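You operate a simulated robot arm through the tools that you are given. There is no shell and no other tool. Be economical: measure what you need, move in short steps, check, and stop when the job is done.

You run a simulated robot arm. Do the job below in one go: nothing can be reset, and whatever is moved stays where it is left.

JOB
Take the purple stiff brush and leave it on top of the teal plastic block.

It is judged by the outcome, as a careful person would: the job done as asked, and still so three seconds after it is handed in. It fails if anything else is knocked over, pushed out of place, dropped, spilled or broken.

ROBOT AND FRAMES
A 6-joint arm with a two-finger parallel gripper, fixed in place. Base frame: the origin is at the foot of the arm, x ahead of it, y to its left, z up; the work surface is at about z = 0. Lengths are in m, angles in degrees, forces in N, time in s.
With the tool pointing down near the work surface it reaches from about 0.14 to 0.58 m from the base axis. Its first joint turns from -66.0 to 66.0 degrees. Payload 2.1 kg.
The TCP is the grasp point between the finger pads, 0.03 m short of the fingertips. In the tool frame z runs along the fingers and y along their closing line. Largest opening 0.094 m; finger width 0.028, thickness 0.01; the body of the gripper, 0.05 by 0.096 m, starts 0.055 m behind the TCP.
Orientation is told as [roll, pitch, yaw] about the base's x, y, z axes, in that order, counted from this pose: with the fingers straight down and closing along the base's y, the tool's x points along the base's -x, its y along +y and its z along -z.

CONTROLS
- The arm moves only by the tool jog_arm. Its argument "increments" is a list of rows, each a list of 3 entries, a list of its own where there are three numbers: the shift along the base's x, y, z in units of 50 mm (1.0 is 50 mm), then the turn, a rotation vector about the base's x, y, z in units of 8 degrees (1.0 is 8 degrees), then the gripper command, from -1 (fully open) to 1 (shut), values between in proportion. In form: [[[dx, dy, dz], [rx, ry, rz], jaw], ...]. A call has 1 to 20 rows; each row shifts and turns the commanded pose from where the row before left it. A call with a number of a shift or a turn outside -1 to 1 is refused whole. A row lasts 0.2 s, in which the tool goes at most 0.05 m and 8.6 degrees; a call with a longer step from one row to the next is refused whole, and so is a gripper value outside its range. A pose out of reach is approached as far as the arm can. The call stops where the force on the tool passes 40 N (or 10 N more than at its start, if that is more) or the arm is blocked; 0.2 s more then pass. The fingers move at their own pace (about 0.072 m/s each) and stop on an object; they squeeze with about 35 N. The grip force told is the motor's: it shows also when the fingers shut on nothing. Time passes only in rows, and 0.2 s behind the last, so rows that do not move let the fingers close. The reply holds the time, the measured pose of the TCP, the force on the tool along the base axes, the opening and the grip force, in the units named above and with some noise.
- Cameras (640 x 400 px; columns grow to the right, rows downward): "scene" is fixed at [0.0746, -0.3932, 0.4853]; the picture's right is [0.54, -0.84, 0.00], its down [-0.47, -0.30, -0.83] and it looks along [0.70, 0.45, -0.56] (base axes); focal length 315 px, centre (320, 200). "wrist" rides on the gripper at [0.076, 0.014, -0.103] in the tool frame; the picture's right is [-0.18, 0.98, 0.00], its down [-0.75, -0.14, -0.64] and it looks along [-0.63, -0.12, 0.77] (tool axes); focal length 243 px, centre (320, 200).
- get_image(camera): a new picture of that camera. It takes no simulated time.
- locate(camera, pixels): for up to 12 pixels [column, row] of the newest picture of that camera ("zoom" is the newest enlarged one), the place [x, y, z] in the base frame of the surface seen there, good to about 0.003 m. It takes no simulated time.
- zoom(camera, box): a new picture of the part [left, top, right, bottom] of that camera's present view, enlarged. It takes no simulated time.
- hand_in(): hands the job in; it is judged then, once.

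Go step by step. Measure first, check grasps and placings, and put right what went wrong. The budget is 60 turns and 22 pictures, counting those below and the enlarged ones. Unless the task says otherwise, let go and move clear before handing in, and close with one line.

The tools are called after "Emit:" by a JSON object that holds its "api" and its "payload". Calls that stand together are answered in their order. jog_arm: Moves the arm, as the interface text tells. Its arguments: {"type":"object","properties":{"increments":{"type":"array","items":{"type":"array"}}},"required":["increments"]} The other tools are called the same way: get_image (camera) takes a picture; locate (camera, pixels) gives the place of the surface under pixels of a picture; zoom (camera, box) takes an enlarged picture of a part of a camera's view; hand_in () hands the job in.

At the start:

```text
clock: 0.0
eef_pos: [0.2791, -0.2063, 0.3068]
ee_rot: [0.1, 0.0, 0.0]
wrist_force: [0.1, 0.5, -0.7]
finger_gap: 0.094
grip_force: 0.1
```

scene: 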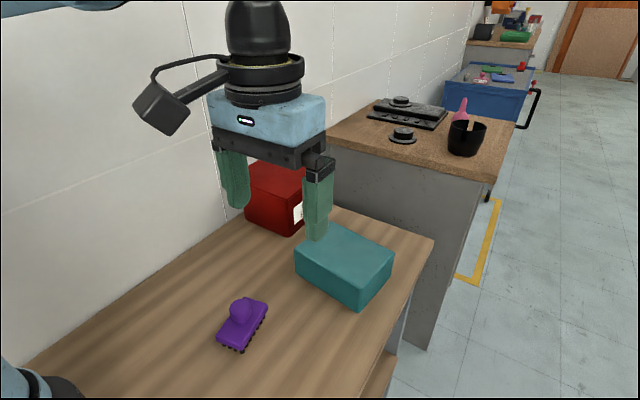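
wrist: 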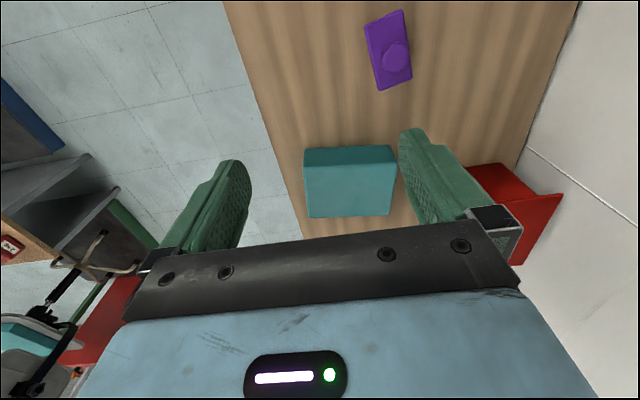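

The purple brush is at about (242,322) in the scene and the teal block at about (345,262). I'll enlarge the brush and locate points on both.

Emit:
{"api": "zoom", "payload": {"camera": "scene", "box": [190, 270, 302, 370]}}

Emit:
{"api": "locate", "payload": {"camera": "scene", "pixels": [[241, 306], [240, 318], [222, 333], [240, 345], [266, 304], [248, 300], [297, 254], [359, 290], [393, 254], [335, 226], [345, 255], [358, 307]]}}

Emit:
{"api": "locate", "payload": {"camera": "wrist", "pixels": [[366, 25], [402, 11], [411, 79], [380, 89], [395, 56], [305, 165], [395, 165], [390, 214], [308, 217], [350, 190]]}}

```text
4.00 times, centred on (246, 320) of scene
```

zoom: 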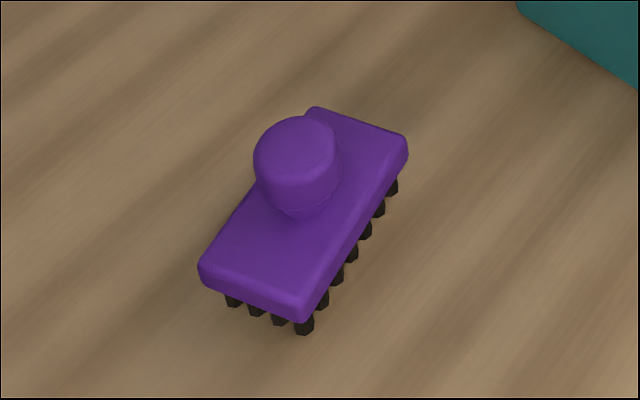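

```text
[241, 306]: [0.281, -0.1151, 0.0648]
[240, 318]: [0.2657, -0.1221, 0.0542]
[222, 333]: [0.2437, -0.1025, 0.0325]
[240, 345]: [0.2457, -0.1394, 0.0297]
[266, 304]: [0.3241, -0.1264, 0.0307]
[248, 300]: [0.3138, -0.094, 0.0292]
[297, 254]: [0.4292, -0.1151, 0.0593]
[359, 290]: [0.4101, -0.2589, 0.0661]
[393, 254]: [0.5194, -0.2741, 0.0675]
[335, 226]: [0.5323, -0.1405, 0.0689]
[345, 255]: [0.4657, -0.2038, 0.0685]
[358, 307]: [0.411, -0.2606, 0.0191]
```

```text
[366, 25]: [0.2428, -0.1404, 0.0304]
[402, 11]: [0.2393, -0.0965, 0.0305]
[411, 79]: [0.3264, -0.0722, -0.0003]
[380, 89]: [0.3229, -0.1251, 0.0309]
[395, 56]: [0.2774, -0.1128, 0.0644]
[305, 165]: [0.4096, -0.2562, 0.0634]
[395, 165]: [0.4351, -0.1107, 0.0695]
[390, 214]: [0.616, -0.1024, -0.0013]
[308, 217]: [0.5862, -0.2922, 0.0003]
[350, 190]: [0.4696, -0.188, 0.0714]
```

The brush body is about 0.08 x 0.042 m, centred near (0.281, -0.113) and turned about 8°. Its top is at z 0.031, with the knob reaching 0.065, and the block top is at 0.069. I'll move above the brush with yaw 8°.

Emit:
{"api": "jog_arm", "payload": {"increments": [[[0.01, 0.372, -0.72], [0, 0, 1.0], -1], [[0.01, 0.372, -0.72], [0, 0, 0], -1], [[0.01, 0.372, -0.72], [0, 0, 0], -1], [[0.01, 0.372, -0.72], [0, 0, 0], -1], [[0, 0.372, -0.72], [0, 0, 0], -1], [[0, 0, 0], [0, 0, 0], -1]]}}

Emit:
{"api": "get_image", "payload": {"camera": "wrist"}}

Emit:
{"api": "get_image", "payload": {"camera": "scene"}}

```text
clock: 1.4
eef_pos: [0.2802, -0.1122, 0.1279]
ee_rot: [0.0, -0.1, 8.0]
wrist_force: [-0.4, 0.2, -0.7]
finger_gap: 0.094
grip_force: 0.0
```

```text
18 pictures are left
```

wrist: 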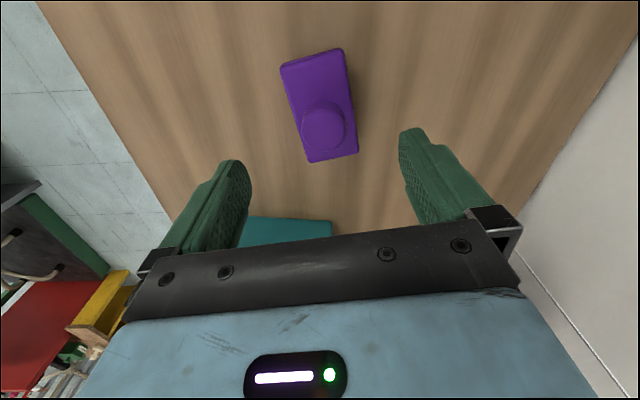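

```text
17 pictures are left
```

scene: 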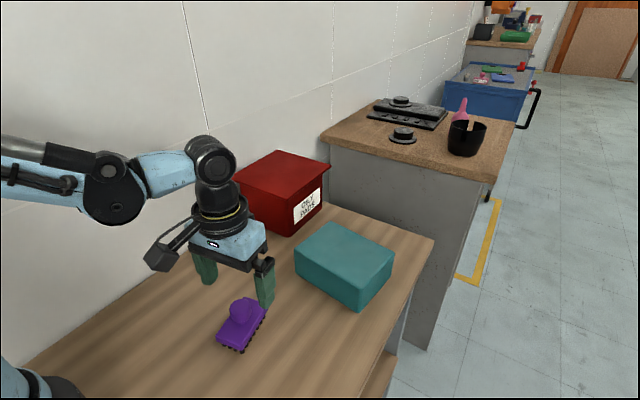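

The brush sits between the fingers in the wrist view, around (320,110). I'll measure its edges once more before descending.

Emit:
{"api": "locate", "payload": {"camera": "wrist", "pixels": [[283, 67], [341, 51], [355, 150], [312, 160], [322, 125], [296, 112], [347, 98], [307, 130], [338, 125]]}}

```text
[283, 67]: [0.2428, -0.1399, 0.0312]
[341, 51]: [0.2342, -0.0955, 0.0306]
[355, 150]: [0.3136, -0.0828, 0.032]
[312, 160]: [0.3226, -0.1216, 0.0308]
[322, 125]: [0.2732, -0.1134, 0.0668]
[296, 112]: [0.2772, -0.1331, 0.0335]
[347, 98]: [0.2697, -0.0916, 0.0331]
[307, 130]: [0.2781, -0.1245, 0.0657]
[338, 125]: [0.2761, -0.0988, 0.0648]
```

The refined centre is (0.278, -0.111) with yaw about 11°. I'll descend to z 0.038 with the fingers straddling the body.

Emit:
{"api": "jog_arm", "payload": {"increments": [[[-0.04, 0.02, -0.36], [0, 0, 0.375], -1], [[0, 0, -0.5], [0, 0, 0], -1], [[0, 0, -0.5], [0, 0, 0], -1], [[0, 0, -0.44], [0, 0, 0], -1], [[0, 0, 0], [0, 0, 0], -1]]}}

```text
clock: 2.6
eef_pos: [0.2785, -0.114, 0.0379]
ee_rot: [0.0, -0.1, 11.0]
wrist_force: [0.1, 0.1, 0.1]
finger_gap: 0.0941
grip_force: 0.0
```

The pose is reached with no contact force, so I'll close the fingers.

Emit:
{"api": "jog_arm", "payload": {"increments": [[[0, 0.05, 0], [0, 0, 0], 0], [[0, 0, 0], [0, 0, 0], 1], [[0, 0, 0], [0, 0, 0], 1], [[0, 0, 0], [0, 0, 0], 1], [[0, 0, 0], [0, 0, 0], 1], [[0, 0, 0], [0, 0, 0], 1]]}}

Emit:
{"api": "get_image", "payload": {"camera": "wrist"}}

```text
clock: 4.0
eef_pos: [0.28, -0.1111, 0.0377]
ee_rot: [0.0, -0.1, 11.0]
wrist_force: [0.0, 0.1, 0.4]
finger_gap: 0.049
grip_force: 34.6
```

```text
16 pictures are left
```

wrist: 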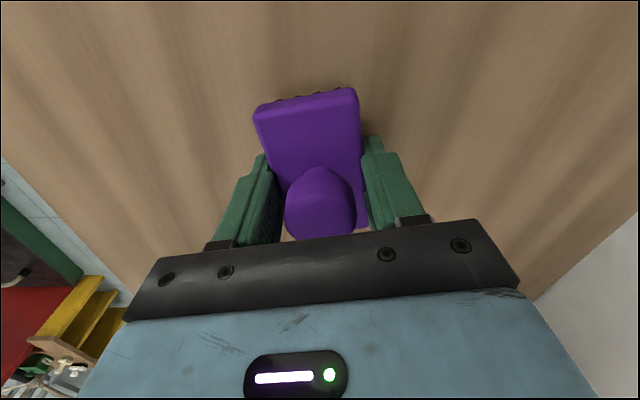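

The fingers hold the body at a 0.049 gap and 34.6 N. I'll lift it straight up and check.

Emit:
{"api": "jog_arm", "payload": {"increments": [[[0, 0, 0.3], [0, 0, 0], 1], [[0, 0, 0.5], [0, 0, 0], 1], [[0, 0, 0.5], [0, 0, 0], 1], [[0, 0, 0.5], [0, 0, 0], 1], [[0, 0, 0.5], [0, 0, 0], 1], [[0, 0, 0.1], [0, 0, 0], 1], [[0, 0, 0], [0, 0, 0], 1]]}}

Emit:
{"api": "get_image", "payload": {"camera": "scene"}}

```text
clock: 5.6
eef_pos: [0.2798, -0.1094, 0.1565]
ee_rot: [0.0, -0.1, 10.9]
wrist_force: [0.3, 0.9, -0.7]
finger_gap: 0.0491
grip_force: 34.9
```

```text
15 pictures are left
```

scene: 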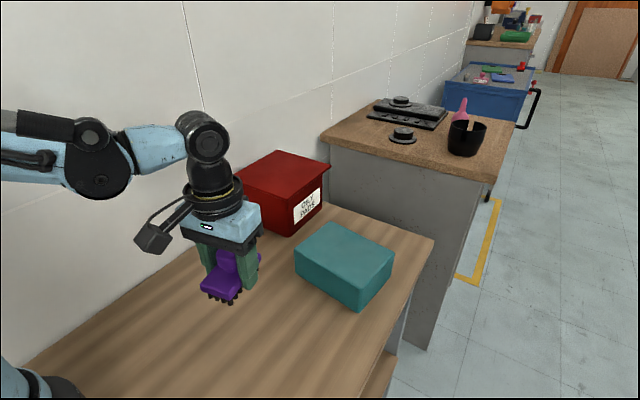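

The brush lifted level and is held at a 0.049 gap. I'll check where the red box is relative to the block before crossing over.

Emit:
{"api": "locate", "payload": {"camera": "scene", "pixels": [[293, 190], [328, 163], [292, 232], [322, 205], [297, 253], [336, 225], [392, 256], [359, 287], [345, 255], [380, 255], [330, 240], [315, 258]]}}

```text
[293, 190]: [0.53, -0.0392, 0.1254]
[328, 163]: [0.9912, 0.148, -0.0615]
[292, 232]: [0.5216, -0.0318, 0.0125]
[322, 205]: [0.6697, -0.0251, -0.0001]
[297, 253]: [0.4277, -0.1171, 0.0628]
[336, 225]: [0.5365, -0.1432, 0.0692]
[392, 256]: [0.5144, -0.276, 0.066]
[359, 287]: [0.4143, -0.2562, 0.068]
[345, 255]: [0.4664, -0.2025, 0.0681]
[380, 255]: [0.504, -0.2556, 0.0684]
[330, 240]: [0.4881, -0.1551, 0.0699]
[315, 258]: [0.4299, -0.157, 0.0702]
```

The box edge is at y -0.039, well clear. The block top centre is (0.472, -0.198) at z 0.069, and the block is turned about -12°. I'll cross over while turning -23° so the brush lines up with it.

Emit:
{"api": "jog_arm", "payload": {"increments": [[[0.55, -0.25, 0.03], [0, 0, -0.41], 1], [[0.55, -0.25, 0], [0, 0, -0.41], 1], [[0.55, -0.25, 0], [0, 0, -0.41], 1], [[0.55, -0.25, 0], [0, 0, -0.41], 1], [[0.55, -0.25, 0], [0, 0, -0.41], 1], [[0.55, -0.25, 0], [0, 0, -0.41], 1], [[0.54, -0.27, 0], [0, 0, -0.41], 1], [[0, 0, 0], [0, 0, 0], 1]]}}

Emit:
{"api": "get_image", "payload": {"camera": "scene"}}

Emit:
{"api": "get_image", "payload": {"camera": "wrist"}}

```text
clock: 7.4
eef_pos: [0.4703, -0.1994, 0.1575]
ee_rot: [-0.1, 0.0, -11.9]
wrist_force: [-0.3, 0.5, -1.4]
finger_gap: 0.0491
grip_force: 35.1
```

```text
14 pictures are left
```

scene: 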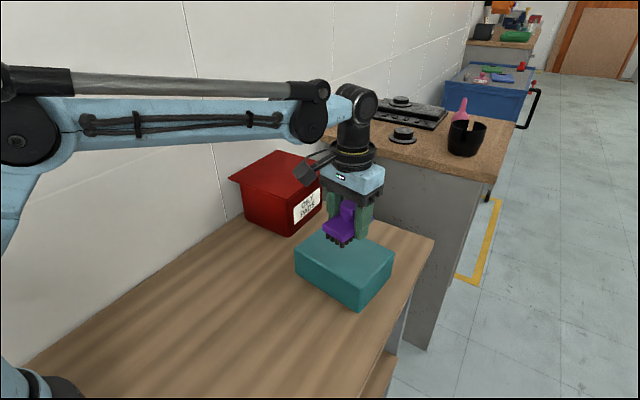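

```text
13 pictures are left
```

wrist: 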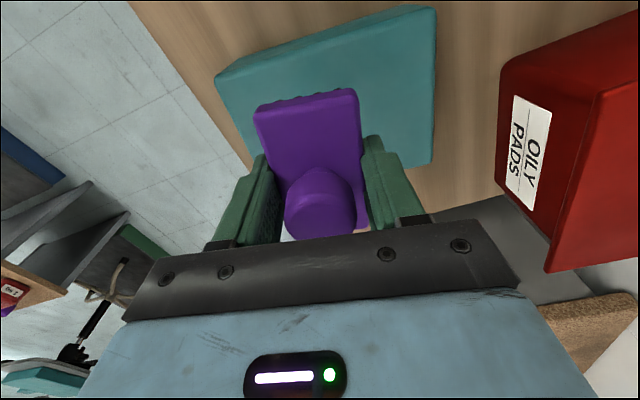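

The brush is centred over the block. I'll descend to just above contact, z about 0.110, and read the force.

Emit:
{"api": "jog_arm", "payload": {"increments": [[[0.03, 0.02, -0.4], [0, 0, 0], 1], [[0, 0, -0.3], [0, 0, 0], 1], [[0, 0, -0.15], [0, 0, 0], 1], [[0, 0, -0.1], [0, 0, 0], 1], [[0, 0, 0], [0, 0, 0], 1]]}}

Emit:
{"api": "zoom", "payload": {"camera": "scene", "box": [280, 160, 420, 320]}}

```text
clock: 8.6
eef_pos: [0.4726, -0.1978, 0.1107]
ee_rot: [0.0, -0.1, -12.0]
wrist_force: [1.5, -0.1, -1.8]
finger_gap: 0.0488
grip_force: 35.1
```

```text
2.50 times, centred on (350, 240) of scene
```

zoom: 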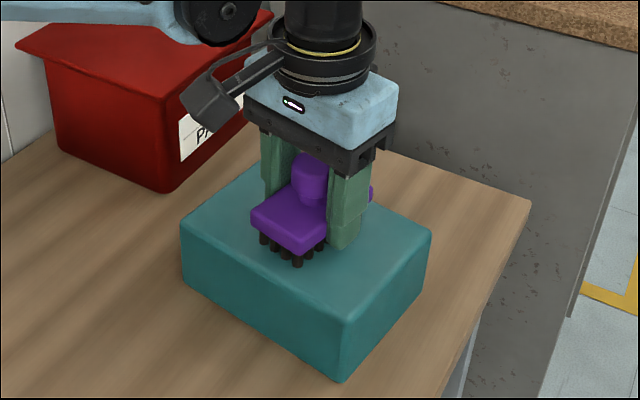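

There is no contact yet, and the bristles are only a few mm above the block top. I'll creep down in small steps watching the force.

Emit:
{"api": "jog_arm", "payload": {"increments": [[[0, 0, -0.03], [0, 0, 0], 1], [[0, 0, -0.02], [0, 0, 0], 1], [[0, 0, 0], [0, 0, 0], 1]]}}

```text
clock: 9.4
eef_pos: [0.4728, -0.1992, 0.1077]
ee_rot: [0.0, -0.1, -12.0]
wrist_force: [-0.8, 0.7, -0.5]
finger_gap: 0.049
grip_force: 34.6
```

Emit:
{"api": "jog_arm", "payload": {"increments": [[[0, 0, -0.02], [0, 0, 0], 1], [[0, 0, 0], [0, 0, 0], 1]]}}

```text
clock: 10.0
eef_pos: [0.4721, -0.1983, 0.1061]
ee_rot: [0.1, -0.1, -12.0]
wrist_force: [-0.6, -0.2, 3.8]
finger_gap: 0.0492
grip_force: 34.9
```

The force along z has risen to 3.8 N, so the bristles touch the block. I'll open the fingers gently in place.

Emit:
{"api": "jog_arm", "payload": {"increments": [[[0, 0, 0], [0, 0, 0], -0.2], [[0, 0, 0], [0, 0, 0], -0.6], [[0, 0, 0], [0, 0, 0], -1], [[0, 0, 0], [0, 0, 0], -1], [[0, 0, 0], [0, 0, 0], -1]]}}

Emit:
{"api": "zoom", "payload": {"camera": "scene", "box": [280, 160, 420, 320]}}

```text
clock: 11.2
eef_pos: [0.4731, -0.1976, 0.1082]
ee_rot: [0.0, -0.1, -12.0]
wrist_force: [-0.7, -0.7, -0.5]
finger_gap: 0.0941
grip_force: 0.1
```

```text
2.50 times, centred on (350, 240) of scene
```

zoom: 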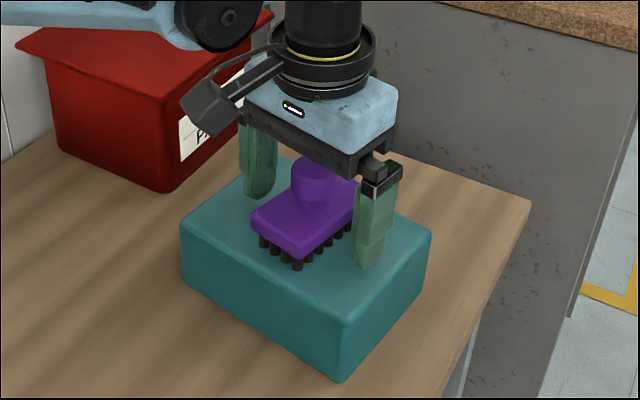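

The fingers are open and the brush stands on its bristles on the block. I'll rise straight up, then back away.

Emit:
{"api": "jog_arm", "payload": {"increments": [[[0, 0, 0.3], [0, 0, 0], -1], [[0, 0, 0.5], [0, 0, 0], -1], [[0, 0, 0.6], [0, 0, 0], -1], [[0, 0, 0.6], [0, 0, 0], -1], [[0, 0, 0.6], [0, 0, 0], -1], [[-0.6, 0, 0.2], [0, 0, 0], -1], [[-0.7, 0, 0], [0, 0, 0], -1], [[-0.7, 0, 0], [0, 0, 0], -1], [[0, 0, 0], [0, 0, 0], -1]]}}

Emit:
{"api": "get_image", "payload": {"camera": "scene"}}

```text
clock: 13.2
eef_pos: [0.3721, -0.1976, 0.2472]
ee_rot: [0.0, -0.1, -11.9]
wrist_force: [-0.1, 0.5, -0.3]
finger_gap: 0.094
grip_force: 0.1
```

```text
10 pictures are left
```

scene: 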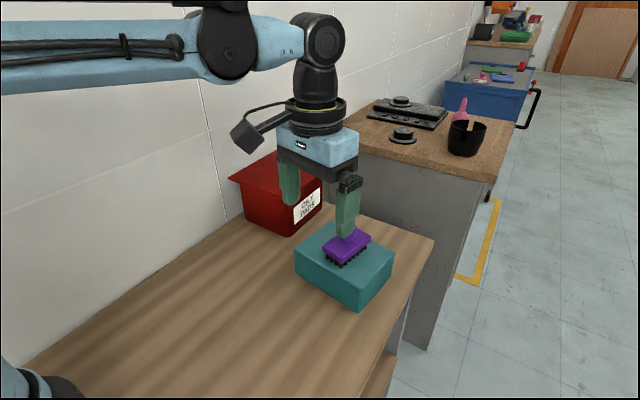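

The brush rests on the block at about (347,247), the block and red box have not moved, and the gripper is clear. I'll hand in.

Emit:
{"api": "hand_in", "payload": {}}

```text
The job is handed in.
```

The purple brush is standing on its bristles near the centre of the teal block's top. The gripper is open and clear, and in the last picture nothing else had moved.
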